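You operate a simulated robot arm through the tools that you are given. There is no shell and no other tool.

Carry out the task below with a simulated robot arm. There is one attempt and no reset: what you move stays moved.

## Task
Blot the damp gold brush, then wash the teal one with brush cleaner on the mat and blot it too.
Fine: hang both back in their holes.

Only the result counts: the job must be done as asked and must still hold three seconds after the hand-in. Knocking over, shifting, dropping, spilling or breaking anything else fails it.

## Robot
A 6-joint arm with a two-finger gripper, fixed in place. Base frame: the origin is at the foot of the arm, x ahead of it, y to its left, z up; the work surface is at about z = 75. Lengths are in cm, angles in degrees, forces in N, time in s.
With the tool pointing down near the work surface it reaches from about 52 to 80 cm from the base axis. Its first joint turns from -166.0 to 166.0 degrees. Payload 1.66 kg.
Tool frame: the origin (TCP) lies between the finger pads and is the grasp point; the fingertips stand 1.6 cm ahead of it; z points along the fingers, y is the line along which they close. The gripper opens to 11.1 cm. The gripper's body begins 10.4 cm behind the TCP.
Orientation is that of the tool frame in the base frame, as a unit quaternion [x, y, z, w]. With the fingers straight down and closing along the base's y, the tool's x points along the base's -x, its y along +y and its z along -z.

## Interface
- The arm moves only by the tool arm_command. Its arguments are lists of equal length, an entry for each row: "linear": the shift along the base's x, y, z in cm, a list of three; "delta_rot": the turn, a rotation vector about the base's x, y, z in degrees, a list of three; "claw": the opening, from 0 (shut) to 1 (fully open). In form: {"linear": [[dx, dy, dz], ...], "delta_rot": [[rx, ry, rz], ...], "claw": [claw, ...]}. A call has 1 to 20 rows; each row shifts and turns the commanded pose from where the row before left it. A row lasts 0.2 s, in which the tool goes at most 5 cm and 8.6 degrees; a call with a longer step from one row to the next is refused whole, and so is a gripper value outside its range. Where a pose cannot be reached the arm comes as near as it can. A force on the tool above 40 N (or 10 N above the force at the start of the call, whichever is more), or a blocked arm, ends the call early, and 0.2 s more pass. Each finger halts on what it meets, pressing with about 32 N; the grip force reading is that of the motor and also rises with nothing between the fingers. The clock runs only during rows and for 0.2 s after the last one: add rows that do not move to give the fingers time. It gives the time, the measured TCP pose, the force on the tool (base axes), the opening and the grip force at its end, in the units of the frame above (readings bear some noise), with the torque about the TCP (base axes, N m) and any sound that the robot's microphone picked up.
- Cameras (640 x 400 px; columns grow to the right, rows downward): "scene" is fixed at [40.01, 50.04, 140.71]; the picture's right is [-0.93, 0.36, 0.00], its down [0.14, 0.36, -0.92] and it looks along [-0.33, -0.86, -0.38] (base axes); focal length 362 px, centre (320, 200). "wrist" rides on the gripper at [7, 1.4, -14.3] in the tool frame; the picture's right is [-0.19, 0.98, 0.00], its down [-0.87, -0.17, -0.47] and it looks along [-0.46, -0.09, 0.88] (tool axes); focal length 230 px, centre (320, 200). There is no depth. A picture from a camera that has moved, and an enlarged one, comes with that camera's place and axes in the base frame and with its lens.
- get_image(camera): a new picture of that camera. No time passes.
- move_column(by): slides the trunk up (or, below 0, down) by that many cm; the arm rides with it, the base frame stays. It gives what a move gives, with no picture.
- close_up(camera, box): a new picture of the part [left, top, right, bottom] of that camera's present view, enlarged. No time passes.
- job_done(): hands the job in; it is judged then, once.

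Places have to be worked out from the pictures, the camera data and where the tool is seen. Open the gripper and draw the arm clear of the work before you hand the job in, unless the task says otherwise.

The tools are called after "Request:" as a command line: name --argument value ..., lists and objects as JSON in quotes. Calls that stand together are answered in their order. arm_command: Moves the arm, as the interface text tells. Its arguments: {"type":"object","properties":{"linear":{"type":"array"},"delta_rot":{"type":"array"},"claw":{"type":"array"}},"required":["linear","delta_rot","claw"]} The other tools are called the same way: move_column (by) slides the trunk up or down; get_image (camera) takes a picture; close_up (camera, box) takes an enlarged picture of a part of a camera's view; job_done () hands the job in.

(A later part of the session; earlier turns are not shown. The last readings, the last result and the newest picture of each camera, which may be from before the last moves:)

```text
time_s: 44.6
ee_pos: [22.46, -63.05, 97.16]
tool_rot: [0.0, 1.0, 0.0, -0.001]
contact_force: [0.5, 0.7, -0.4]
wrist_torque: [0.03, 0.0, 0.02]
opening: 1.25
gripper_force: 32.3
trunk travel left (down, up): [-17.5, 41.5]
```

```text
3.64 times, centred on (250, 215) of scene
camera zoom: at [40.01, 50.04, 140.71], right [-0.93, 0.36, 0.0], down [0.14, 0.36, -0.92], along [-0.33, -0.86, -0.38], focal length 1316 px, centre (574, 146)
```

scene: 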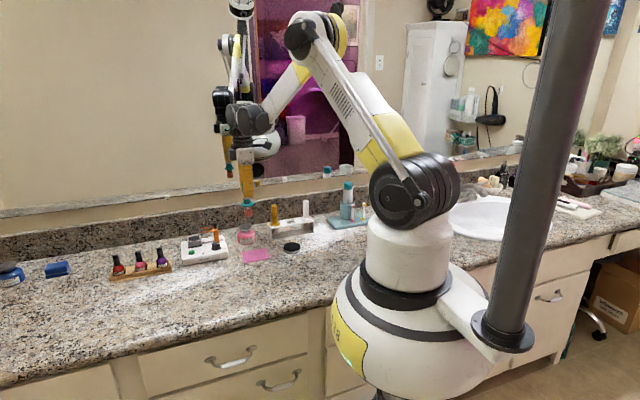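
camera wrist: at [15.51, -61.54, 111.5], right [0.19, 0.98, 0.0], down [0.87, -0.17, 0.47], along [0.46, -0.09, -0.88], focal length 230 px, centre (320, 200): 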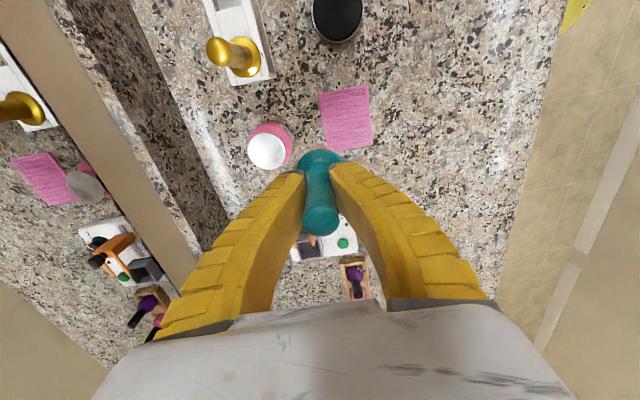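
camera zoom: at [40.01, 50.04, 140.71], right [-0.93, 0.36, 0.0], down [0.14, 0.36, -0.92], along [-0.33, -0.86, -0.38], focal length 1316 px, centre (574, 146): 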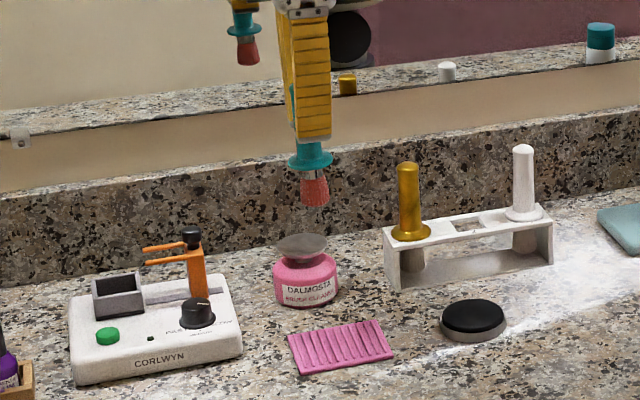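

The dish is now unobstructed in the wrist view; I zoom to locate it.

Request:
close_up --camera "wrist" --box '[230, 100, 330, 190]'

Request:
close_up --camera "scene" --box '[228, 215, 268, 248]'

```text
4.44 times, centred on (280, 145) of wrist
camera zoom: at [15.51, -61.54, 111.5], right [0.19, 0.98, 0.0], down [0.87, -0.17, 0.47], along [0.46, -0.09, -0.88], focal length 1022 px, centre (498, 444)
```

zoom: 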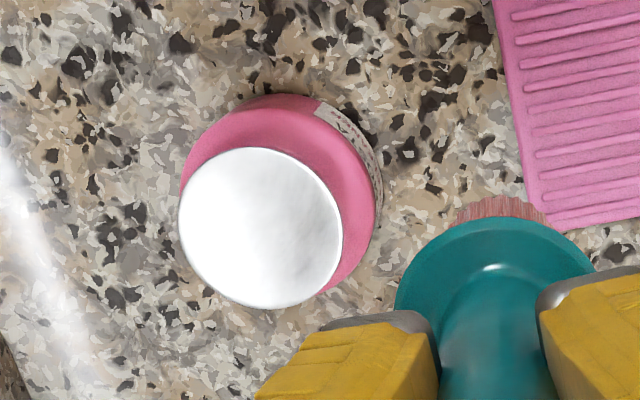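

```text
12.12 times, centred on (248, 232) of scene
camera zoom: at [40.01, 50.04, 140.71], right [-0.93, 0.36, 0.0], down [0.14, 0.36, -0.92], along [-0.33, -0.86, -0.38], focal length 4388 px, centre (1193, -182)
```

zoom: 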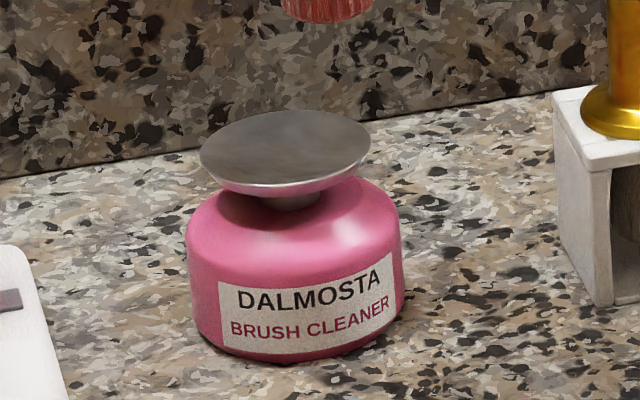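

Dish centre is at (22.65, -70.2), top ≈ z 81.3; the brush tip sits ~0.3 cm toward -x of the TCP. I move over the dish and lower to ~1.5 cm above it.

Request:
arm_command --linear '[[0.45, -2.5, 0], [0, -2.5, 0], [0, -2.26, 0], [0, 0, -2.5], [0, 0, -2.0], [0, 0, -1.5], [0, 0, 0], [0, 0, 0]]' --delta_rot '[[0, 0, 0], [0, 0, 0], [0, 0, 0], [0, 0, 0], [0, 0, 0], [0, 0, 0], [0, 0, 0], [0, 0, 0]]' --claw '[0, 0, 0, 0, 0, 0, 0, 0]'

Request:
close_up --camera "wrist" --box '[270, 110, 370, 210]'

Request:
close_up --camera "scene" --box '[225, 190, 275, 250]'

```text
time_s: 46.4
ee_pos: [22.83, -70.15, 91.1]
tool_rot: [-0.001, 1.0, 0.0, 0.0]
contact_force: [-0.9, 0.4, 0.1]
wrist_torque: [0.02, 0.02, 0.02]
opening: 1.21
gripper_force: 31.9
trunk travel left (down, up): [-17.5, 41.5]
```

```text
4.00 times, centred on (320, 160) of wrist
camera zoom: at [15.92, -68.76, 105.39], right [0.19, 0.98, 0.0], down [0.87, -0.17, 0.47], along [0.46, -0.09, -0.88], focal length 920 px, centre (320, 360)
```

zoom: 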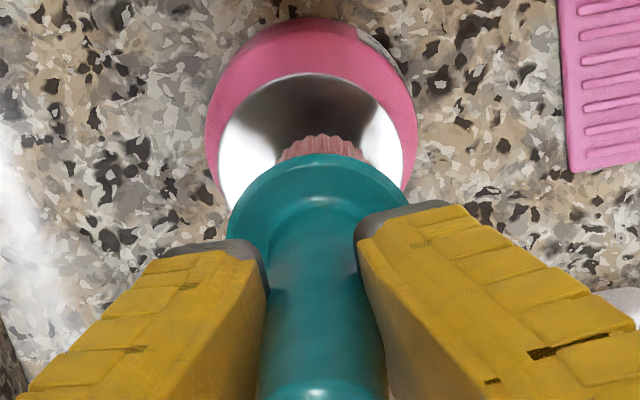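

```text
6.67 times, centred on (250, 220) of scene
camera zoom: at [40.01, 50.04, 140.71], right [-0.93, 0.36, 0.0], down [0.14, 0.36, -0.92], along [-0.33, -0.86, -0.38], focal length 2413 px, centre (787, 67)
```

zoom: 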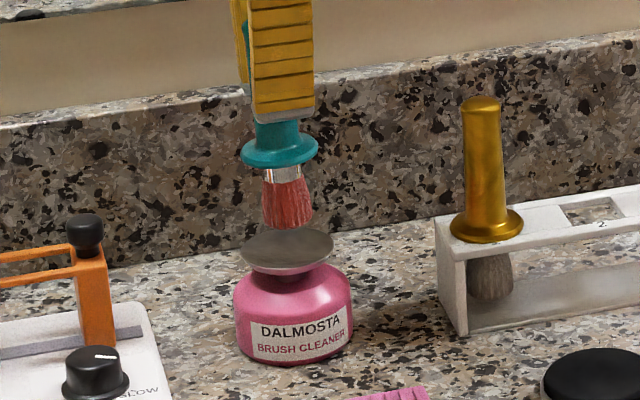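

The brush is centred over the dish with ~1.9 cm gap. I descend with small steps to make contact and press.

Request:
arm_command --linear '[[0, -0.12, -0.7], [0, 0, -0.7], [0, 0, -0.3], [0, 0, -0.2], [0, 0, -0.2], [0, 0, 0]]' --delta_rot '[[0, 0, 0], [0, 0, 0], [0, 0, 0], [0, 0, 0], [0, 0, 0], [0, 0, 0]]' --claw '[0, 0, 0, 0, 0, 0]'

Request:
close_up --camera "scene" --box '[225, 200, 275, 250]'

```text
time_s: 47.8
ee_pos: [22.94, -70.46, 89.09]
tool_rot: [-0.001, 1.0, 0.0, 0.0]
contact_force: [0.8, 0.5, 0.7]
wrist_torque: [0.01, -0.03, 0.02]
opening: 1.26
gripper_force: 32.0
trunk travel left (down, up): [-17.5, 41.5]
```

```text
8.00 times, centred on (250, 225) of scene
camera zoom: at [40.01, 50.04, 140.71], right [-0.93, 0.36, 0.0], down [0.14, 0.36, -0.92], along [-0.33, -0.86, -0.38], focal length 2896 px, centre (880, 0)
```

zoom: 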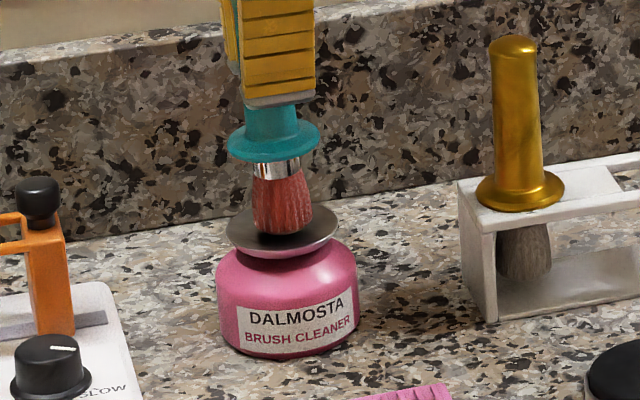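

Contact is just starting. I press down further in 0.2 cm steps and hold.

Request:
arm_command --linear '[[0, 0, -0.2], [0, 0, -0.2], [0, 0, -0.2], [0, 0, 0], [0, 0, 0]]' --delta_rot '[[0, 0, 0], [0, 0, 0], [0, 0, 0], [0, 0, 0], [0, 0, 0]]' --claw '[0, 0, 0, 0, 0]'

Request:
close_up --camera "scene" --box '[225, 200, 275, 250]'

```text
time_s: 49.0
ee_pos: [22.77, -70.41, 88.51]
tool_rot: [0.001, 1.0, 0.0, 0.0]
contact_force: [-1.1, 0.0, 6.3]
wrist_torque: [0.02, -0.04, 0.01]
opening: 1.39
gripper_force: 31.9
trunk travel left (down, up): [-17.5, 41.5]
```

```text
8.00 times, centred on (250, 225) of scene
camera zoom: at [40.01, 50.04, 140.71], right [-0.93, 0.36, 0.0], down [0.14, 0.36, -0.92], along [-0.33, -0.86, -0.38], focal length 2896 px, centre (880, 0)
```

zoom: 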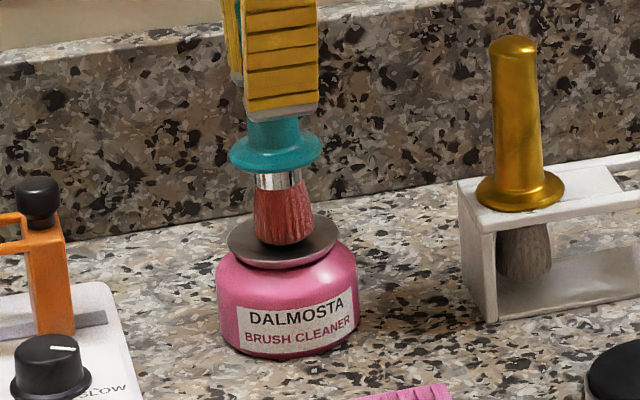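

The dish is depressing (6 N). I press 0.3 cm more and hold briefly.

Request:
arm_command --linear '[[0, 0, -0.15], [0, 0, -0.15], [0, 0, 0], [0, 0, 0], [0, 0, 0]]' --delta_rot '[[0, 0, 0], [0, 0, 0], [0, 0, 0], [0, 0, 0], [0, 0, 0]]' --claw '[0, 0, 0, 0, 0]'

Request:
close_up --camera "scene" --box '[225, 200, 275, 250]'

```text
time_s: 50.2
ee_pos: [22.89, -70.21, 88.25]
tool_rot: [0.0, 1.0, -0.001, 0.001]
contact_force: [-1.7, 0.2, 15.2]
wrist_torque: [0.01, 0.1, 0.0]
opening: 1.53
gripper_force: 31.8
trunk travel left (down, up): [-17.5, 41.5]
```

```text
8.00 times, centred on (250, 225) of scene
camera zoom: at [40.01, 50.04, 140.71], right [-0.93, 0.36, 0.0], down [0.14, 0.36, -0.92], along [-0.33, -0.86, -0.38], focal length 2896 px, centre (880, 0)
```

zoom: 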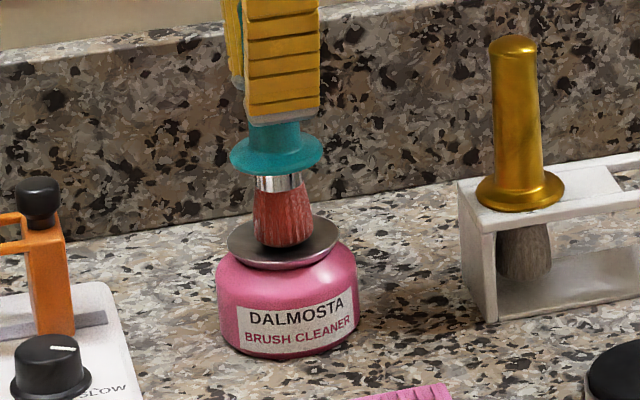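

Dish has bottomed out (15 N). I raise clear and inspect the bristles for cleaner.

Request:
arm_command --linear '[[0, 0, 0.3], [0, 0, 0.5], [0, 0, 0.7], [0, 0, 1.0], [0, 0, 0.5], [0, 0, 0]]' --delta_rot '[[0, 0, 0], [0, 0, 0], [0, 0, 0], [0, 0, 0], [0, 0, 0], [0, 0, 0]]' --claw '[0, 0, 0, 0, 0, 0]'

Request:
close_up --camera "scene" --box '[230, 205, 270, 250]'

Request:
close_up --camera "wrist" --box '[270, 110, 370, 210]'

```text
time_s: 51.6
ee_pos: [22.74, -70.46, 91.18]
tool_rot: [0.0, 1.0, 0.001, 0.0]
contact_force: [-0.2, -0.7, -0.4]
wrist_torque: [0.03, 0.03, 0.05]
opening: 1.24
gripper_force: 32.3
trunk travel left (down, up): [-17.5, 41.5]
```

```text
8.89 times, centred on (250, 228) of scene
camera zoom: at [40.01, 50.04, 140.71], right [-0.93, 0.36, 0.0], down [0.14, 0.36, -0.92], along [-0.33, -0.86, -0.38], focal length 3218 px, centre (942, -44)
```

zoom: 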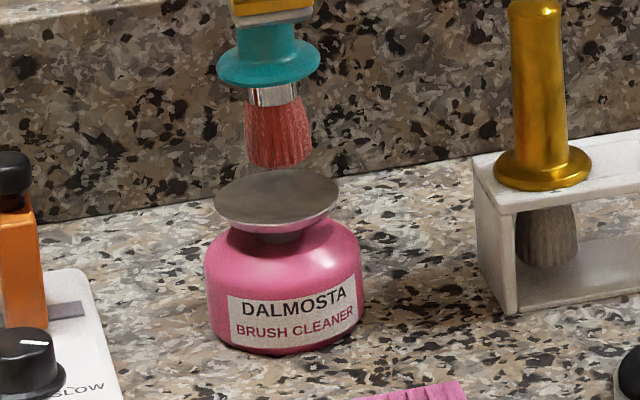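

```text
4.00 times, centred on (320, 160) of wrist
camera zoom: at [15.89, -68.89, 105.42], right [0.19, 0.98, 0.0], down [0.87, -0.17, 0.47], along [0.46, -0.09, -0.88], focal length 920 px, centre (320, 360)
```

zoom: 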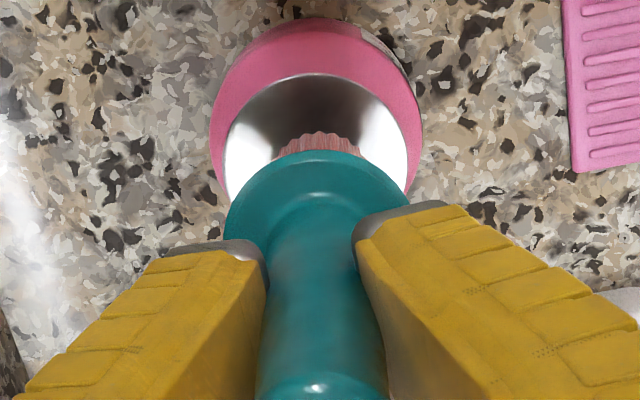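

The dish sprang back; bristles look darker. I do one more gentle full press to make sure the brush is well loaded with cleaner.

Request:
arm_command --linear '[[0, 0, -0.8], [0, 0, -0.8], [0, 0, -0.4], [0, 0, -0.3], [0, 0, -0.3], [0, 0, 0], [0, 0, 0], [0, 0, 0.4], [0, 0, 0.6], [0, 0, 1.0], [0, 0, 1.0], [0, 0, 0]]' --delta_rot '[[0, 0, 0], [0, 0, 0], [0, 0, 0], [0, 0, 0], [0, 0, 0], [0, 0, 0], [0, 0, 0], [0, 0, 0], [0, 0, 0], [0, 0, 0], [0, 0, 0], [0, 0, 0]]' --claw '[0, 0, 0, 0, 0, 0, 0, 0, 0, 0, 0, 0]'

Request:
close_up --camera "scene" --box '[230, 195, 270, 250]'

Request:
close_up --camera "scene" --box '[240, 205, 260, 225]'

```text
time_s: 54.2
ee_pos: [22.81, -70.39, 91.51]
tool_rot: [0.0, 1.0, 0.0, 0.0]
contact_force: [0.5, -0.1, 0.2]
wrist_torque: [-0.02, 0.0, -0.01]
opening: 1.23
gripper_force: 31.5
trunk travel left (down, up): [-17.5, 41.5]
```

```text
7.27 times, centred on (250, 222) of scene
camera zoom: at [40.01, 50.04, 140.71], right [-0.93, 0.36, 0.0], down [0.14, 0.36, -0.92], along [-0.33, -0.86, -0.38], focal length 2633 px, centre (829, 36)
```

zoom: 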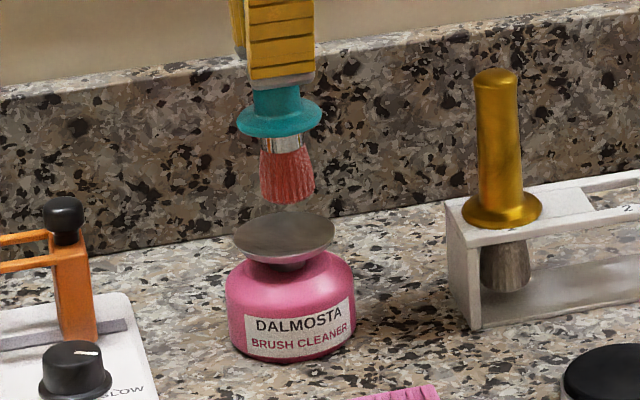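

```text
16.00 times, centred on (250, 215) of scene
camera zoom: at [40.01, 50.04, 140.71], right [-0.93, 0.36, 0.0], down [0.14, 0.36, -0.92], along [-0.33, -0.86, -0.38], focal length 5792 px, centre (1440, -40)
```

zoom: 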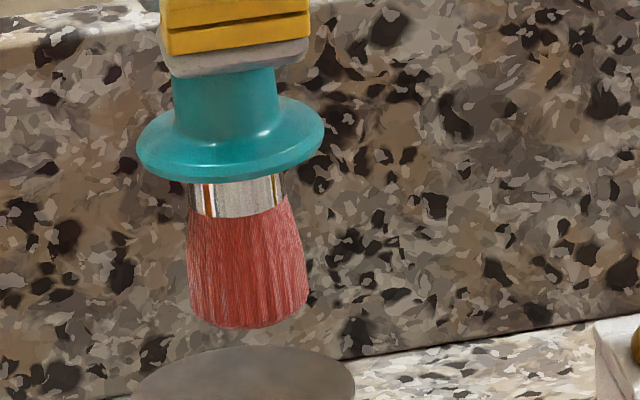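

The brush is loaded. I carry it over the mat (centre ≈ (21.7, -58.7)) and lower to about 1.5 cm above it.

Request:
arm_command --linear '[[0, 1.5, 0.5], [0, 3.0, 0], [-0.5, 3.5, 0], [-0.5, 3.6, 0], [0, 0, -2.5], [0, 0, -2.5], [0, 0, -1.5], [0, 0, 0], [0, 0, 0]]' --delta_rot '[[0, 0, 0], [0, 0, 0], [0, 0, 0], [0, 0, 0], [0, 0, 0], [0, 0, 0], [0, 0, 0], [0, 0, 0], [0, 0, 0]]' --claw '[0, 0, 0, 0, 0, 0, 0, 0, 0]'

Request:
close_up --camera "scene" --box '[215, 195, 295, 275]'

Request:
get_image --camera "wrist"

```text
time_s: 56.2
ee_pos: [21.88, -58.74, 85.52]
tool_rot: [0.0, 1.0, 0.0, 0.0]
contact_force: [0.4, 0.2, -0.6]
wrist_torque: [0.0, -0.03, -0.02]
opening: 1.22
gripper_force: 31.8
trunk travel left (down, up): [-17.5, 41.5]
```

```text
5.00 times, centred on (255, 235) of scene
camera zoom: at [40.01, 50.04, 140.71], right [-0.93, 0.36, 0.0], down [0.14, 0.36, -0.92], along [-0.33, -0.86, -0.38], focal length 1810 px, centre (645, 25)
```

zoom: 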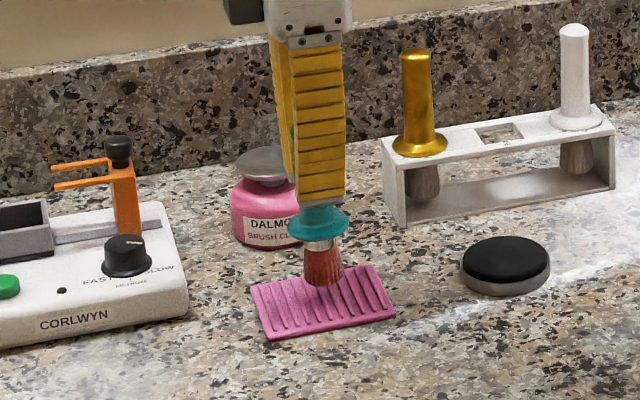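

```text
taken
camera wrist: at [14.93, -57.3, 99.82], right [0.19, 0.98, 0.0], down [0.87, -0.17, 0.47], along [0.46, -0.09, -0.88], focal length 230 px, centre (320, 200)
```

wrist: 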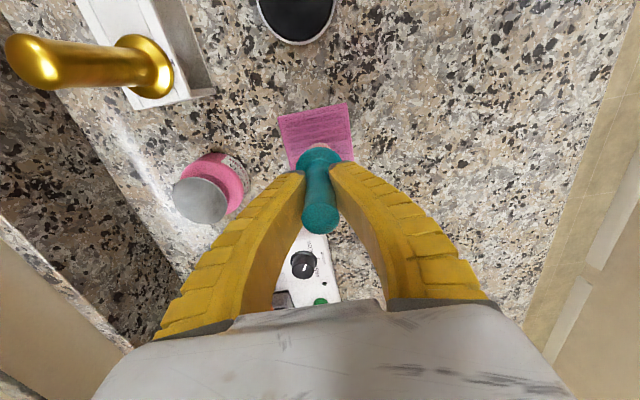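

The brush is above the mat. I lower in small steps to light contact.

Request:
arm_command --linear '[[0, 0, -0.8], [0, 0, -0.5], [0, 0, -0.2], [0, 0, -0.2], [0, 0, 0]]' --delta_rot '[[0, 0, 0], [0, 0, 0], [0, 0, 0], [0, 0, 0], [0, 0, 0]]' --claw '[0, 0, 0, 0, 0]'

Request:
close_up --camera "scene" --box '[230, 225, 280, 265]'

```text
time_s: 57.4
ee_pos: [21.73, -58.85, 83.83]
tool_rot: [0.001, 1.0, -0.001, 0.0]
contact_force: [-2.9, -1.0, 20.9]
wrist_torque: [-0.06, 0.17, -0.03]
opening: 1.61
gripper_force: 32.2
trunk travel left (down, up): [-17.5, 41.5]
```

```text
10.00 times, centred on (255, 245) of scene
camera zoom: at [40.01, 50.04, 140.71], right [-0.93, 0.36, 0.0], down [0.14, 0.36, -0.92], along [-0.33, -0.86, -0.38], focal length 3620 px, centre (970, -250)
```

zoom: 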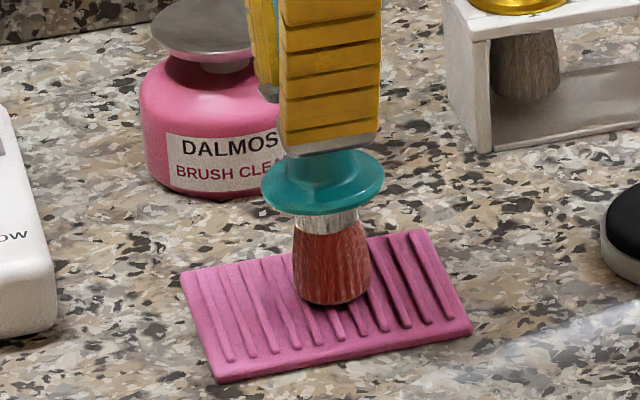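

Force is 21 N, too high; the mat top is higher than I thought. I back off 0.3 cm and read.

Request:
arm_command --linear '[[0, 0, 0.15], [0, 0, 0.1], [0, 0, 0]]' --delta_rot '[[0, 0, 0], [0, 0, 0], [0, 0, 0]]' --claw '[0, 0, 0]'

```text
time_s: 58.2
ee_pos: [21.89, -58.75, 84.06]
tool_rot: [0.001, 1.0, 0.0, 0.0]
contact_force: [-3.1, 0.9, 7.3]
wrist_torque: [-0.02, 0.22, 0.03]
opening: 1.57
gripper_force: 32.0
trunk travel left (down, up): [-17.5, 41.5]
```

7 N now. I raise slightly and begin gentle strokes along y within the mat.

Request:
arm_command --linear '[[0, 0, 0.08], [0, 0.7, 0], [0, 0.8, 0], [0, -0.8, 0], [0, -0.8, 0], [0, -0.8, 0], [0, -0.6, 0], [0, 0.8, 0], [0, 0.8, 0], [0, 0.8, 0], [0, 0.6, 0], [0, -0.8, 0], [0, -0.7, 0], [0, 0, 0]]' --delta_rot '[[0, 0, 0], [0, 0, 0], [0, 0, 0], [0, 0, 0], [0, 0, 0], [0, 0, 0], [0, 0, 0], [0, 0, 0], [0, 0, 0], [0, 0, 0], [0, 0, 0], [0, 0, 0], [0, 0, 0], [0, 0, 0]]' --claw '[0, 0, 0, 0, 0, 0, 0, 0, 0, 0, 0, 0, 0, 0]'

Request:
close_up --camera "scene" --box '[230, 225, 280, 265]'

```text
time_s: 61.2
ee_pos: [21.78, -58.78, 84.07]
tool_rot: [0.0, 1.0, 0.0, 0.0]
contact_force: [0.5, 0.1, 0.3]
wrist_torque: [0.02, -0.02, -0.02]
opening: 1.5
gripper_force: 31.9
trunk travel left (down, up): [-17.5, 41.5]
```

```text
10.00 times, centred on (255, 245) of scene
camera zoom: at [40.01, 50.04, 140.71], right [-0.93, 0.36, 0.0], down [0.14, 0.36, -0.92], along [-0.33, -0.86, -0.38], focal length 3620 px, centre (970, -250)
```

zoom: 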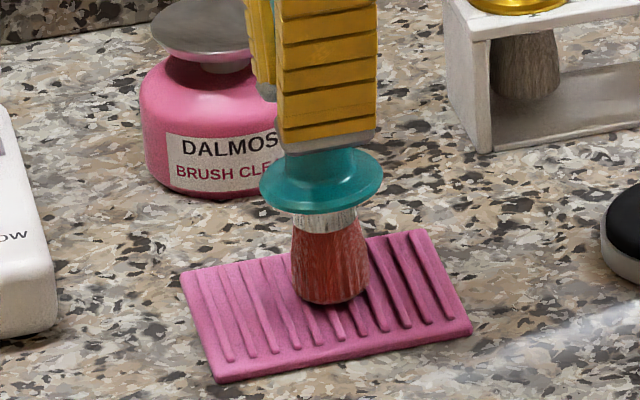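

Contact force dropped near zero; the bristle colour is fading slightly. I lower 0.2 cm and continue strokes, ending with a reading.

Request:
arm_command --linear '[[0, 0, -0.2], [0, 0.7, 0], [0, 0.8, 0], [0, -0.8, 0], [0, -0.8, 0], [0, -0.8, 0], [0, -0.6, 0], [0, 0.8, 0], [0, 0.8, 0], [0, 0.8, 0], [0, 0.6, 0], [0, -0.8, 0], [0, -0.8, 0], [0, -0.8, 0], [0, -0.6, 0], [0, 0.8, 0], [0, 0.7, 0], [0, 0, 0]]' --delta_rot '[[0, 0, 0], [0, 0, 0], [0, 0, 0], [0, 0, 0], [0, 0, 0], [0, 0, 0], [0, 0, 0], [0, 0, 0], [0, 0, 0], [0, 0, 0], [0, 0, 0], [0, 0, 0], [0, 0, 0], [0, 0, 0], [0, 0, 0], [0, 0, 0], [0, 0, 0], [0, 0, 0]]' --claw '[0, 0, 0, 0, 0, 0, 0, 0, 0, 0, 0, 0, 0, 0, 0, 0, 0, 0]'

Request:
close_up --camera "scene" --box '[230, 225, 280, 265]'

Request:
get_image --camera "wrist"

```text
time_s: 65.0
ee_pos: [21.76, -58.77, 84.01]
tool_rot: [0.001, 1.0, 0.0, 0.0]
contact_force: [-0.5, 0.0, 0.1]
wrist_torque: [-0.05, 0.02, -0.03]
opening: 1.41
gripper_force: 32.0
trunk travel left (down, up): [-17.5, 41.5]
```

```text
10.00 times, centred on (255, 245) of scene
camera zoom: at [40.01, 50.04, 140.71], right [-0.93, 0.36, 0.0], down [0.14, 0.36, -0.92], along [-0.33, -0.86, -0.38], focal length 3620 px, centre (970, -250)
```

zoom: 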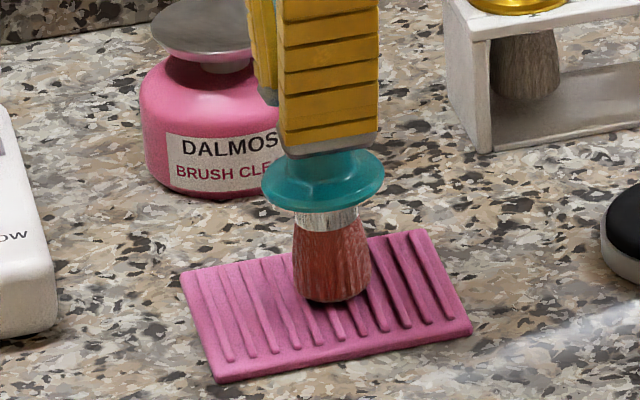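

```text
taken
camera wrist: at [14.8, -57.34, 98.22], right [0.19, 0.98, 0.0], down [0.87, -0.17, 0.47], along [0.46, -0.09, -0.88], focal length 230 px, centre (320, 200)
```

wrist: 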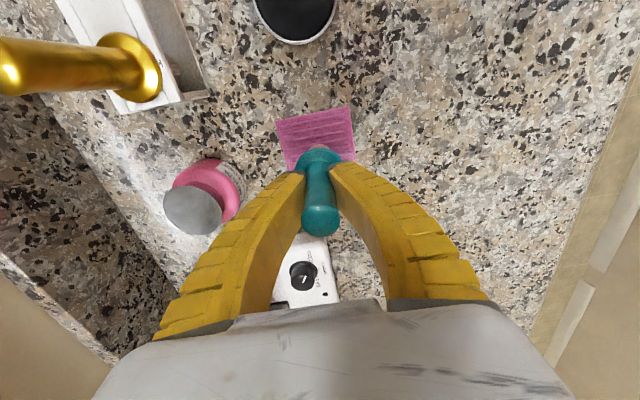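

Colour is fading but contact is light. I lower another 0.2 cm and do more strokes, now including short x strokes across the ridges.

Request:
arm_command --linear '[[0, 0, -0.12], [0, 0, -0.1], [0, 0.8, 0], [0, 0.7, 0], [0, -0.8, 0], [0, -0.8, 0], [0, -0.8, 0], [0, -0.6, 0], [0, 0.8, 0], [0, 0.8, 0], [0, 0.8, 0], [0, 0.6, 0], [0, -0.8, 0], [0, -0.7, 0], [0, 0, 0]]' --delta_rot '[[0, 0, 0], [0, 0, 0], [0, 0, 0], [0, 0, 0], [0, 0, 0], [0, 0, 0], [0, 0, 0], [0, 0, 0], [0, 0, 0], [0, 0, 0], [0, 0, 0], [0, 0, 0], [0, 0, 0], [0, 0, 0], [0, 0, 0]]' --claw '[0, 0, 0, 0, 0, 0, 0, 0, 0, 0, 0, 0, 0, 0, 0]'

Request:
close_up --camera "scene" --box '[230, 225, 280, 265]'

```text
time_s: 68.2
ee_pos: [21.86, -58.68, 83.75]
tool_rot: [0.0, 1.0, 0.0, 0.0]
contact_force: [1.3, 3.6, 4.3]
wrist_torque: [0.24, -0.08, 0.02]
opening: 1.37
gripper_force: 32.2
trunk travel left (down, up): [-17.5, 41.5]
```

```text
10.00 times, centred on (255, 245) of scene
camera zoom: at [40.01, 50.04, 140.71], right [-0.93, 0.36, 0.0], down [0.14, 0.36, -0.92], along [-0.33, -0.86, -0.38], focal length 3620 px, centre (970, -250)
```

zoom: 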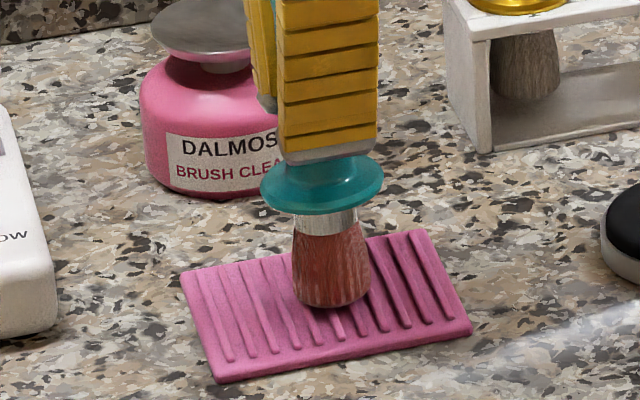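

Bristles are turning from red to brown with ~4 N contact, and the mat hasn't moved. I continue strokes.

Request:
arm_command --linear '[[0, 0.8, 0], [0, 0.7, 0], [0, -0.8, 0], [0, -0.8, 0], [0, -0.8, 0], [0, -0.6, 0], [0, 0.8, 0], [0, 0.8, 0], [0, 0.8, 0], [0, 0.6, 0], [0, -0.8, 0], [0, -0.8, 0], [0, -0.8, 0], [0, -0.6, 0], [0, 0.8, 0], [0, 0.8, 0], [0, 0.8, 0], [0, 0.6, 0], [0, -0.8, 0], [0, -0.7, 0]]' --delta_rot '[[0, 0, 0], [0, 0, 0], [0, 0, 0], [0, 0, 0], [0, 0, 0], [0, 0, 0], [0, 0, 0], [0, 0, 0], [0, 0, 0], [0, 0, 0], [0, 0, 0], [0, 0, 0], [0, 0, 0], [0, 0, 0], [0, 0, 0], [0, 0, 0], [0, 0, 0], [0, 0, 0], [0, 0, 0], [0, 0, 0]]' --claw '[0, 0, 0, 0, 0, 0, 0, 0, 0, 0, 0, 0, 0, 0, 0, 0, 0, 0, 0, 0]'

Request:
close_up --camera "scene" --box '[230, 225, 280, 265]'

```text
time_s: 72.4
ee_pos: [21.86, -58.66, 83.72]
tool_rot: [0.0, 1.0, 0.0, 0.0]
contact_force: [1.2, 2.9, 2.6]
wrist_torque: [0.26, -0.07, 0.0]
opening: 1.34
gripper_force: 31.9
trunk travel left (down, up): [-17.5, 41.5]
```

```text
10.00 times, centred on (255, 245) of scene
camera zoom: at [40.01, 50.04, 140.71], right [-0.93, 0.36, 0.0], down [0.14, 0.36, -0.92], along [-0.33, -0.86, -0.38], focal length 3620 px, centre (970, -250)
```

zoom: 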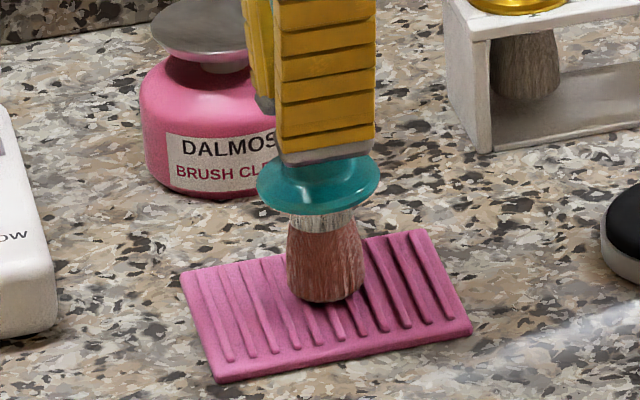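

Fading continues. I lower 0.08 cm and mix in x strokes across the ridges.

Request:
arm_command --linear '[[0, 0, -0.08], [0.6, 0, 0], [0.6, 0, 0], [-0.6, 0, 0], [-0.6, 0, 0], [-0.6, 0, 0], [-0.6, 0, 0], [0.6, 0, 0], [0.6, 0, 0], [0, 0.8, 0], [0, 0.7, 0], [0, -0.8, 0], [0, -0.8, 0], [0, -0.8, 0], [0, -0.6, 0], [0, 0.8, 0], [0, 0.8, 0], [0, 0.8, 0], [0, 0.6, 0], [0, -1.5, 0]]' --delta_rot '[[0, 0, 0], [0, 0, 0], [0, 0, 0], [0, 0, 0], [0, 0, 0], [0, 0, 0], [0, 0, 0], [0, 0, 0], [0, 0, 0], [0, 0, 0], [0, 0, 0], [0, 0, 0], [0, 0, 0], [0, 0, 0], [0, 0, 0], [0, 0, 0], [0, 0, 0], [0, 0, 0], [0, 0, 0], [0, 0, 0]]' --claw '[0, 0, 0, 0, 0, 0, 0, 0, 0, 0, 0, 0, 0, 0, 0, 0, 0, 0, 0, 0]'

Request:
close_up --camera "scene" --box '[230, 225, 280, 265]'

```text
time_s: 76.6
ee_pos: [21.82, -58.86, 83.68]
tool_rot: [0.0, 1.0, -0.001, 0.0]
contact_force: [-0.5, 1.1, 0.9]
wrist_torque: [0.0, 0.02, 0.02]
opening: 1.43
gripper_force: 31.7
trunk travel left (down, up): [-17.5, 41.5]
```

```text
10.00 times, centred on (255, 245) of scene
camera zoom: at [40.01, 50.04, 140.71], right [-0.93, 0.36, 0.0], down [0.14, 0.36, -0.92], along [-0.33, -0.86, -0.38], focal length 3620 px, centre (970, -250)
```

zoom: 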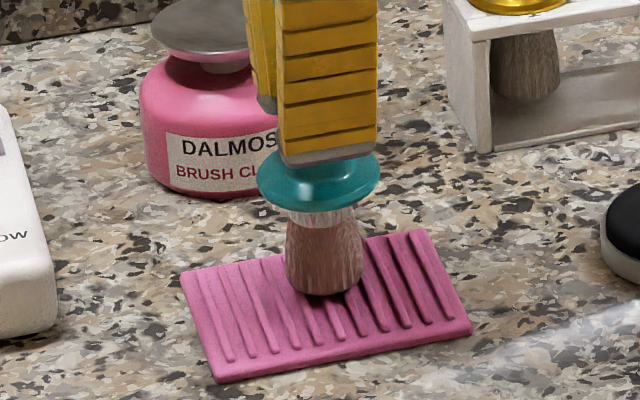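

Much less red now. I lower 0.15 cm to restore contact and stroke more.

Request:
arm_command --linear '[[0, 0, -0.15], [0, 0.8, 0], [0, 0.7, 0], [0, -0.8, 0], [0, -0.8, 0], [0, -0.8, 0], [0, -0.6, 0], [0, 0.8, 0], [0, 0.8, 0], [0, 0.8, 0], [0, 0.6, 0], [0, -0.8, 0], [0, -0.8, 0], [0, -0.8, 0], [0, -0.6, 0], [0, 0.8, 0], [0, 0.8, 0], [0, 0.8, 0], [0, 0.6, 0], [0, -1.5, 0]]' --delta_rot '[[0, 0, 0], [0, 0, 0], [0, 0, 0], [0, 0, 0], [0, 0, 0], [0, 0, 0], [0, 0, 0], [0, 0, 0], [0, 0, 0], [0, 0, 0], [0, 0, 0], [0, 0, 0], [0, 0, 0], [0, 0, 0], [0, 0, 0], [0, 0, 0], [0, 0, 0], [0, 0, 0], [0, 0, 0], [0, 0, 0]]' --claw '[0, 0, 0, 0, 0, 0, 0, 0, 0, 0, 0, 0, 0, 0, 0, 0, 0, 0, 0, 0]'

Request:
close_up --camera "scene" --box '[230, 225, 280, 265]'

```text
time_s: 80.8
ee_pos: [21.91, -58.64, 83.62]
tool_rot: [0.0, 1.0, 0.0, 0.0]
contact_force: [0.2, 0.4, -0.5]
wrist_torque: [0.03, 0.01, 0.07]
opening: 1.39
gripper_force: 32.1
trunk travel left (down, up): [-17.5, 41.5]
```

```text
10.00 times, centred on (255, 245) of scene
camera zoom: at [40.01, 50.04, 140.71], right [-0.93, 0.36, 0.0], down [0.14, 0.36, -0.92], along [-0.33, -0.86, -0.38], focal length 3620 px, centre (970, -250)
```

zoom: 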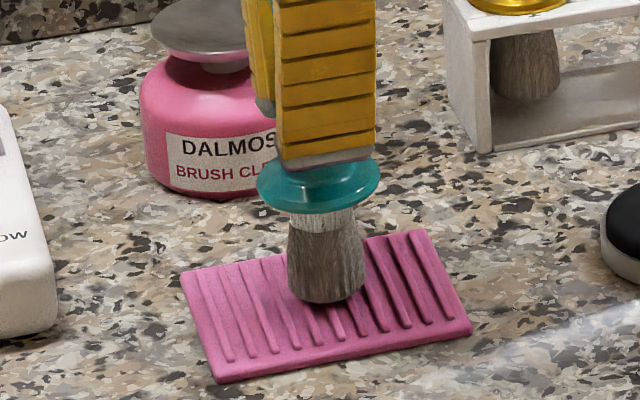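

The red is gone; bristles are grey-brown. One more set of strokes for certainty, then inspect.

Request:
arm_command --linear '[[0, 0, -0.12], [0, 0.8, 0], [0, 0.7, 0], [0, -0.8, 0], [0, -0.8, 0], [0, -0.8, 0], [0, -0.6, 0], [0, 0.8, 0], [0, 0.8, 0], [0, 0.8, 0], [0, 0.6, 0], [0, -0.8, 0], [0, -0.8, 0], [0, -0.8, 0], [0, -0.6, 0], [0, 0.8, 0], [0, 0.7, 0], [0, 0, 0]]' --delta_rot '[[0, 0, 0], [0, 0, 0], [0, 0, 0], [0, 0, 0], [0, 0, 0], [0, 0, 0], [0, 0, 0], [0, 0, 0], [0, 0, 0], [0, 0, 0], [0, 0, 0], [0, 0, 0], [0, 0, 0], [0, 0, 0], [0, 0, 0], [0, 0, 0], [0, 0, 0], [0, 0, 0]]' --claw '[0, 0, 0, 0, 0, 0, 0, 0, 0, 0, 0, 0, 0, 0, 0, 0, 0, 0]'

Request:
close_up --camera "scene" --box '[230, 225, 280, 265]'

```text
time_s: 84.6
ee_pos: [21.82, -58.88, 83.37]
tool_rot: [0.002, 1.0, 0.0, 0.0]
contact_force: [-1.1, -3.8, 5.4]
wrist_torque: [-0.18, 0.04, 0.03]
opening: 1.39
gripper_force: 31.9
trunk travel left (down, up): [-17.5, 41.5]
```

```text
10.00 times, centred on (255, 245) of scene
camera zoom: at [40.01, 50.04, 140.71], right [-0.93, 0.36, 0.0], down [0.14, 0.36, -0.92], along [-0.33, -0.86, -0.38], focal length 3620 px, centre (970, -250)
```

zoom: 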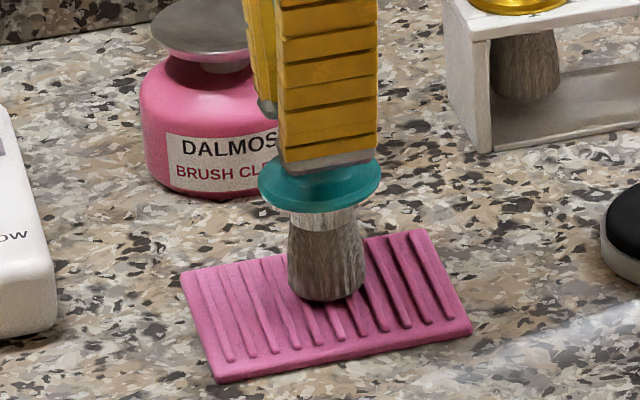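

Bristles are clean and damp. I lift and move toward the disc, stopping above it.

Request:
arm_command --linear '[[0, 0, 0.5], [0, 0, 1.5], [0, 0, 2.5], [0, 0, 2.0], [-3.5, 0.1, 0], [-3.5, 0.1, 0], [-3.3, 0.1, 0], [-2.7, 0.1, 0], [0, 0, 0], [0, 0, 0]]' --delta_rot '[[0, 0, 0], [0, 0, 0], [0, 0, 0], [0, 0, 0], [0, 0, 0], [0, 0, 0], [0, 0, 0], [0, 0, 0], [0, 0, 0], [0, 0, 0]]' --claw '[0, 0, 0, 0, 0, 0, 0, 0, 0, 0]'

Request:
close_up --camera "scene" --box '[270, 190, 330, 260]'

Request:
close_up --camera "wrist" --box '[270, 110, 370, 230]'

```text
time_s: 86.8
ee_pos: [8.77, -58.35, 89.83]
tool_rot: [0.001, 1.0, 0.0, 0.0]
contact_force: [-0.7, -0.1, -0.2]
wrist_torque: [0.06, -0.01, 0.0]
opening: 1.37
gripper_force: 32.0
trunk travel left (down, up): [-17.5, 41.5]
```

```text
5.71 times, centred on (300, 225) of scene
camera zoom: at [40.01, 50.04, 140.71], right [-0.93, 0.36, 0.0], down [0.14, 0.36, -0.92], along [-0.33, -0.86, -0.38], focal length 2068 px, centre (434, 57)
```

zoom: 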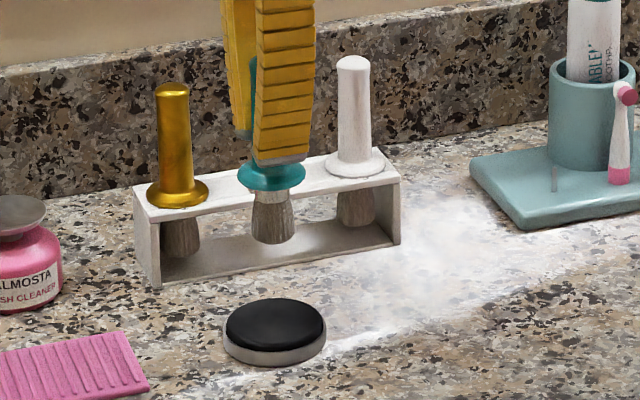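

```text
3.33 times, centred on (320, 170) of wrist
camera zoom: at [1.85, -56.92, 104.08], right [0.19, 0.98, 0.0], down [0.87, -0.17, 0.47], along [0.46, -0.09, -0.88], focal length 767 px, centre (320, 300)
```

zoom: 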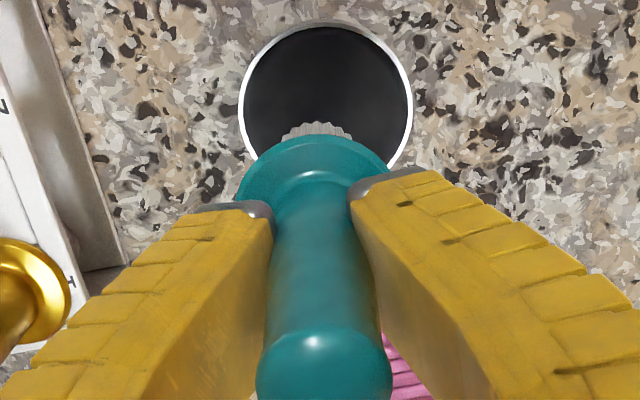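

The brush is upright and centred over the disc (x 8.47), tip ≈ 82.7. I shift +0.15 y and lower 5 cm, then check.

Request:
arm_command --linear '[[0, 0.15, -1.5], [0, 0, -1.5], [0, 0, -1.2], [0, 0, -0.5], [0, 0, -0.3], [0, 0, 0]]' --delta_rot '[[0, 0, 0], [0, 0, 0], [0, 0, 0], [0, 0, 0], [0, 0, 0], [0, 0, 0]]' --claw '[0, 0, 0, 0, 0, 0]'

Request:
close_up --camera "scene" --box '[270, 220, 320, 260]'

```text
time_s: 88.2
ee_pos: [8.88, -58.37, 84.93]
tool_rot: [0.0, 1.0, 0.0, 0.001]
contact_force: [-0.7, 0.2, -0.6]
wrist_torque: [-0.01, 0.01, -0.01]
opening: 1.34
gripper_force: 31.9
trunk travel left (down, up): [-17.5, 41.5]
```

```text
10.00 times, centred on (295, 240) of scene
camera zoom: at [40.01, 50.04, 140.71], right [-0.93, 0.36, 0.0], down [0.14, 0.36, -0.92], along [-0.33, -0.86, -0.38], focal length 3620 px, centre (570, -200)
```

zoom: 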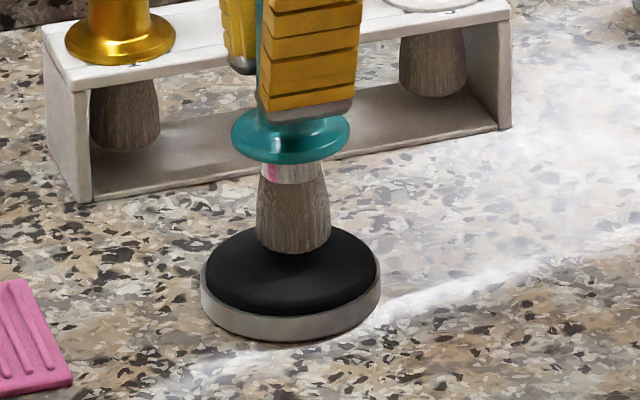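

About 0.5 cm gap remains. I lower in small steps into light contact and hold.

Request:
arm_command --linear '[[0, 0.05, -0.4], [0, 0, -0.2], [0, 0, -0.15], [0, 0, 0], [0, 0, 0]]' --delta_rot '[[0, 0, 0], [0, 0, 0], [0, 0, 0], [0, 0, 0], [0, 0, 0]]' --claw '[0, 0, 0, 0, 0]'

Request:
close_up --camera "scene" --box '[270, 220, 320, 260]'

```text
time_s: 89.4
ee_pos: [8.78, -58.17, 84.17]
tool_rot: [0.0, 1.0, -0.001, 0.0]
contact_force: [1.5, -2.0, 18.2]
wrist_torque: [-0.02, -0.1, -0.01]
opening: 1.35
gripper_force: 32.0
trunk travel left (down, up): [-17.5, 41.5]
```

```text
10.00 times, centred on (295, 240) of scene
camera zoom: at [40.01, 50.04, 140.71], right [-0.93, 0.36, 0.0], down [0.14, 0.36, -0.92], along [-0.33, -0.86, -0.38], focal length 3620 px, centre (570, -200)
```

zoom: 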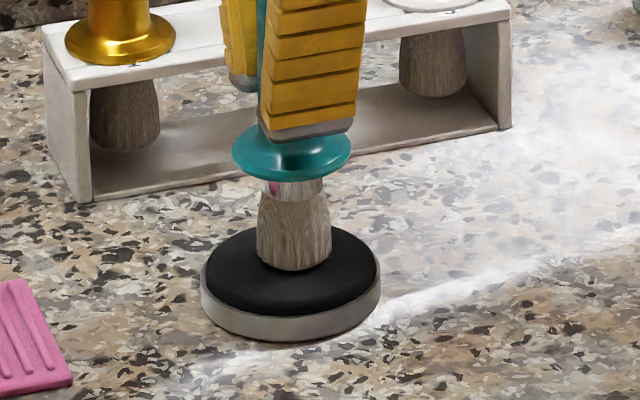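

18 N contact; the bristles already look lighter. I ease 0.1 cm, hold for ~2 s, then dab twice more.

Request:
arm_command --linear '[[0, 0, 0.1], [0, 0, 0], [0, 0, 0], [0, 0, 0], [0, 0, 0], [0, 0, 0], [0, 0, 0], [0, 0, 0], [0, 0, 0.5], [0, 0, 0.3], [0, 0, -0.4], [0, 0, -0.4], [0, 0, 0], [0, 0, 0], [0, 0, 0], [0, 0, 0], [0, 0, 0], [0, 0, 0]]' --delta_rot '[[0, 0, 0], [0, 0, 0], [0, 0, 0], [0, 0, 0], [0, 0, 0], [0, 0, 0], [0, 0, 0], [0, 0, 0], [0, 0, 0], [0, 0, 0], [0, 0, 0], [0, 0, 0], [0, 0, 0], [0, 0, 0], [0, 0, 0], [0, 0, 0], [0, 0, 0], [0, 0, 0]]' --claw '[0, 0, 0, 0, 0, 0, 0, 0, 0, 0, 0, 0, 0, 0, 0, 0, 0, 0]'

Request:
close_up --camera "scene" --box '[270, 220, 320, 260]'

```text
time_s: 93.2
ee_pos: [8.83, -58.19, 84.25]
tool_rot: [-0.001, 1.0, 0.0, 0.0]
contact_force: [-1.2, -2.3, 8.2]
wrist_torque: [-0.03, -0.01, 0.03]
opening: 1.33
gripper_force: 32.1
trunk travel left (down, up): [-17.5, 41.5]
```

```text
10.00 times, centred on (295, 240) of scene
camera zoom: at [40.01, 50.04, 140.71], right [-0.93, 0.36, 0.0], down [0.14, 0.36, -0.92], along [-0.33, -0.86, -0.38], focal length 3620 px, centre (570, -200)
```

zoom: 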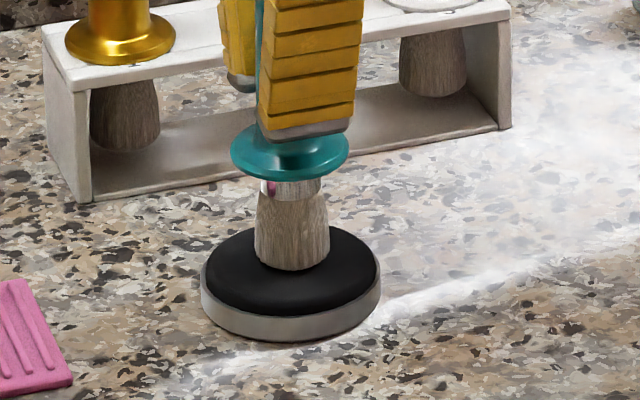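

Bristles look light and dry. One final dab, then lift to z≈94 and inspect alignment.

Request:
arm_command --linear '[[0, 0, 0.5], [0, 0, 0.3], [0, 0, -0.4], [0, 0, -0.4], [0, 0, 0], [0, 0, 0], [0, 0, 0], [0, 0, 0], [0, 0, 0], [0, 0, 0.5], [0, 0, 1.5], [0, 0, 2.5], [0, 0, 2.5], [0, 0, 2.0], [0, 0, 0], [0, 0, 0]]' --delta_rot '[[0, 0, 0], [0, 0, 0], [0, 0, 0], [0, 0, 0], [0, 0, 0], [0, 0, 0], [0, 0, 0], [0, 0, 0], [0, 0, 0], [0, 0, 0], [0, 0, 0], [0, 0, 0], [0, 0, 0], [0, 0, 0], [0, 0, 0], [0, 0, 0]]' --claw '[0, 0, 0, 0, 0, 0, 0, 0, 0, 0, 0, 0, 0, 0, 0, 0]'

Request:
close_up --camera "scene" --box '[270, 180, 330, 260]'

Request:
close_up --camera "wrist" --box '[270, 130, 370, 250]'

```text
time_s: 96.6
ee_pos: [8.86, -58.33, 93.12]
tool_rot: [0.0, 1.0, 0.0, -0.001]
contact_force: [-0.9, 0.9, -0.3]
wrist_torque: [0.01, 0.04, 0.02]
opening: 1.34
gripper_force: 31.8
trunk travel left (down, up): [-17.5, 41.5]
```

```text
5.00 times, centred on (300, 220) of scene
camera zoom: at [40.01, 50.04, 140.71], right [-0.93, 0.36, 0.0], down [0.14, 0.36, -0.92], along [-0.33, -0.86, -0.38], focal length 1810 px, centre (420, 100)
```

zoom: 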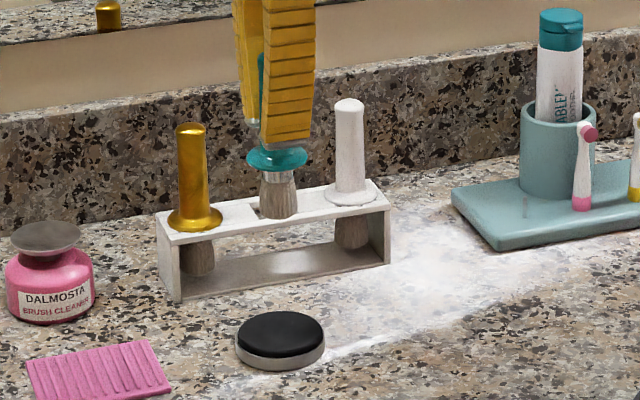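

```text
3.33 times, centred on (320, 190) of wrist
camera zoom: at [1.78, -56.88, 107.46], right [0.19, 0.98, 0.0], down [0.87, -0.17, 0.47], along [0.46, -0.09, -0.88], focal length 767 px, centre (320, 233)
```

zoom: 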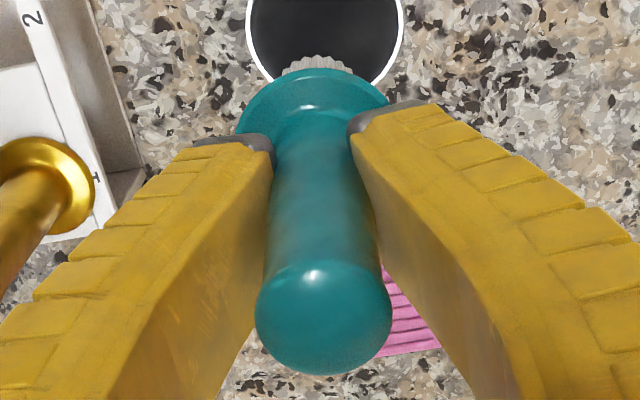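

Brush is vertical, ~0.3 cm at -x of the TCP. I move x first, then back over hole 2 (~(5.55, -69.8)) staying high.

Request:
arm_command --linear '[[-1.5, 0, 0.3], [-1.4, -1.0, 0], [0, -2.5, 0], [0, -3.0, 0], [0, -3.0, 0], [0, -2.05, 0], [0, 0, 0], [0, 0, 0]]' --delta_rot '[[0, 0, 0], [0, 0, 0], [0, 0, 0], [0, 0, 0], [0, 0, 0], [0, 0, 0], [0, 0, 0], [0, 0, 0]]' --claw '[0, 0, 0, 0, 0, 0, 0, 0]'

Request:
close_up --camera "scene" --box '[275, 190, 325, 240]'

Request:
close_up --camera "wrist" --box '[280, 110, 360, 190]'

```text
time_s: 98.4
ee_pos: [5.88, -69.54, 93.45]
tool_rot: [0.001, 1.0, 0.001, 0.0]
contact_force: [0.0, 0.2, -0.3]
wrist_torque: [0.01, -0.01, 0.01]
opening: 1.29
gripper_force: 32.1
trunk travel left (down, up): [-17.5, 41.5]
```

```text
8.00 times, centred on (300, 215) of scene
camera zoom: at [40.01, 50.04, 140.71], right [-0.93, 0.36, 0.0], down [0.14, 0.36, -0.92], along [-0.33, -0.86, -0.38], focal length 2896 px, centre (480, 80)
```

zoom: 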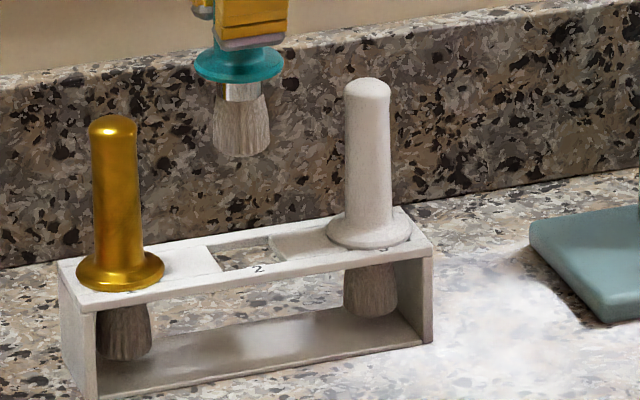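

```text
5.00 times, centred on (320, 150) of wrist
camera zoom: at [-1.07, -68.19, 107.72], right [0.19, 0.98, 0.0], down [0.87, -0.17, 0.47], along [0.46, -0.09, -0.88], focal length 1150 px, centre (320, 450)
```

zoom: 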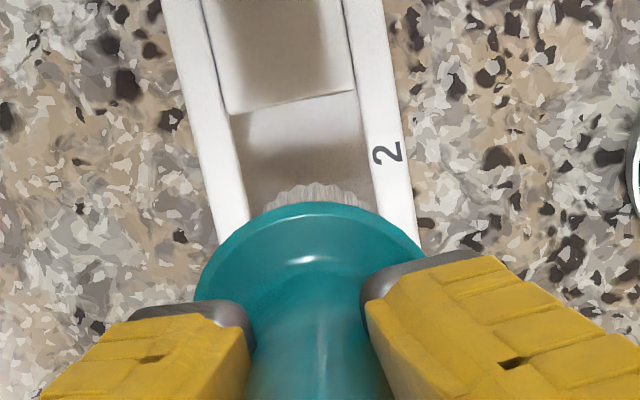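

TCP is (5.93, -69.59); hole 2 centre ≈ (5.52, -69.8), brush ≈ x 5.56–5.8. I shift -0.2 y, -0.1 x and lower to just above the plate to compare directly.

Request:
arm_command --linear '[[-0.1, -0.2, 0], [0, 0, -2.0], [0, 0, -2.0], [0, 0, -0.5], [0, 0, 0], [0, 0, 0]]' --delta_rot '[[0, 0, 0], [0, 0, 0], [0, 0, 0], [0, 0, 0], [0, 0, 0], [0, 0, 0]]' --claw '[0, 0, 0, 0, 0, 0]'

Request:
close_up --camera "scene" --box '[288, 208, 318, 233]'

Request:
close_up --camera "wrist" --box '[290, 110, 350, 170]'

```text
time_s: 99.8
ee_pos: [5.73, -69.87, 89.03]
tool_rot: [-0.001, 1.0, 0.001, 0.0]
contact_force: [-0.1, -0.2, -0.4]
wrist_torque: [0.01, 0.0, 0.04]
opening: 1.29
gripper_force: 32.0
trunk travel left (down, up): [-17.5, 41.5]
```

```text
16.00 times, centred on (303, 220) of scene
camera zoom: at [40.01, 50.04, 140.71], right [-0.93, 0.36, 0.0], down [0.14, 0.36, -0.92], along [-0.33, -0.86, -0.38], focal length 5792 px, centre (592, -128)
```

zoom: 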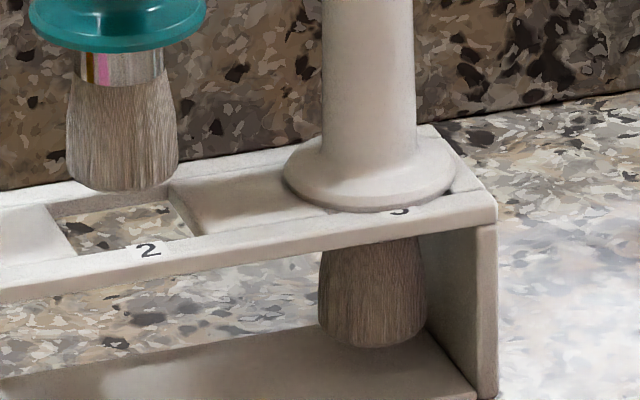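

```text
6.67 times, centred on (320, 140) of wrist
camera zoom: at [-1.18, -68.45, 103.26], right [0.19, 0.98, 0.0], down [0.87, -0.17, 0.47], along [0.46, -0.09, -0.88], focal length 1534 px, centre (320, 600)
```

zoom: 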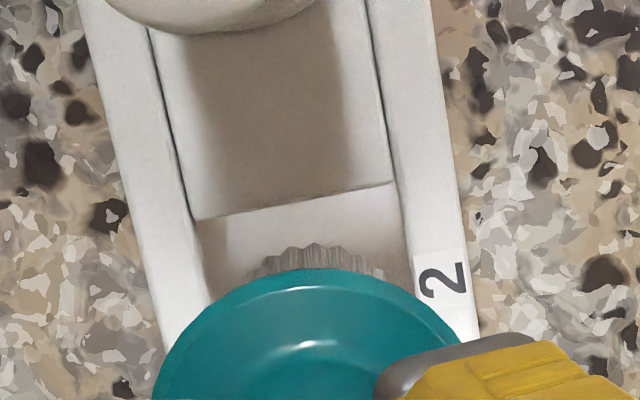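

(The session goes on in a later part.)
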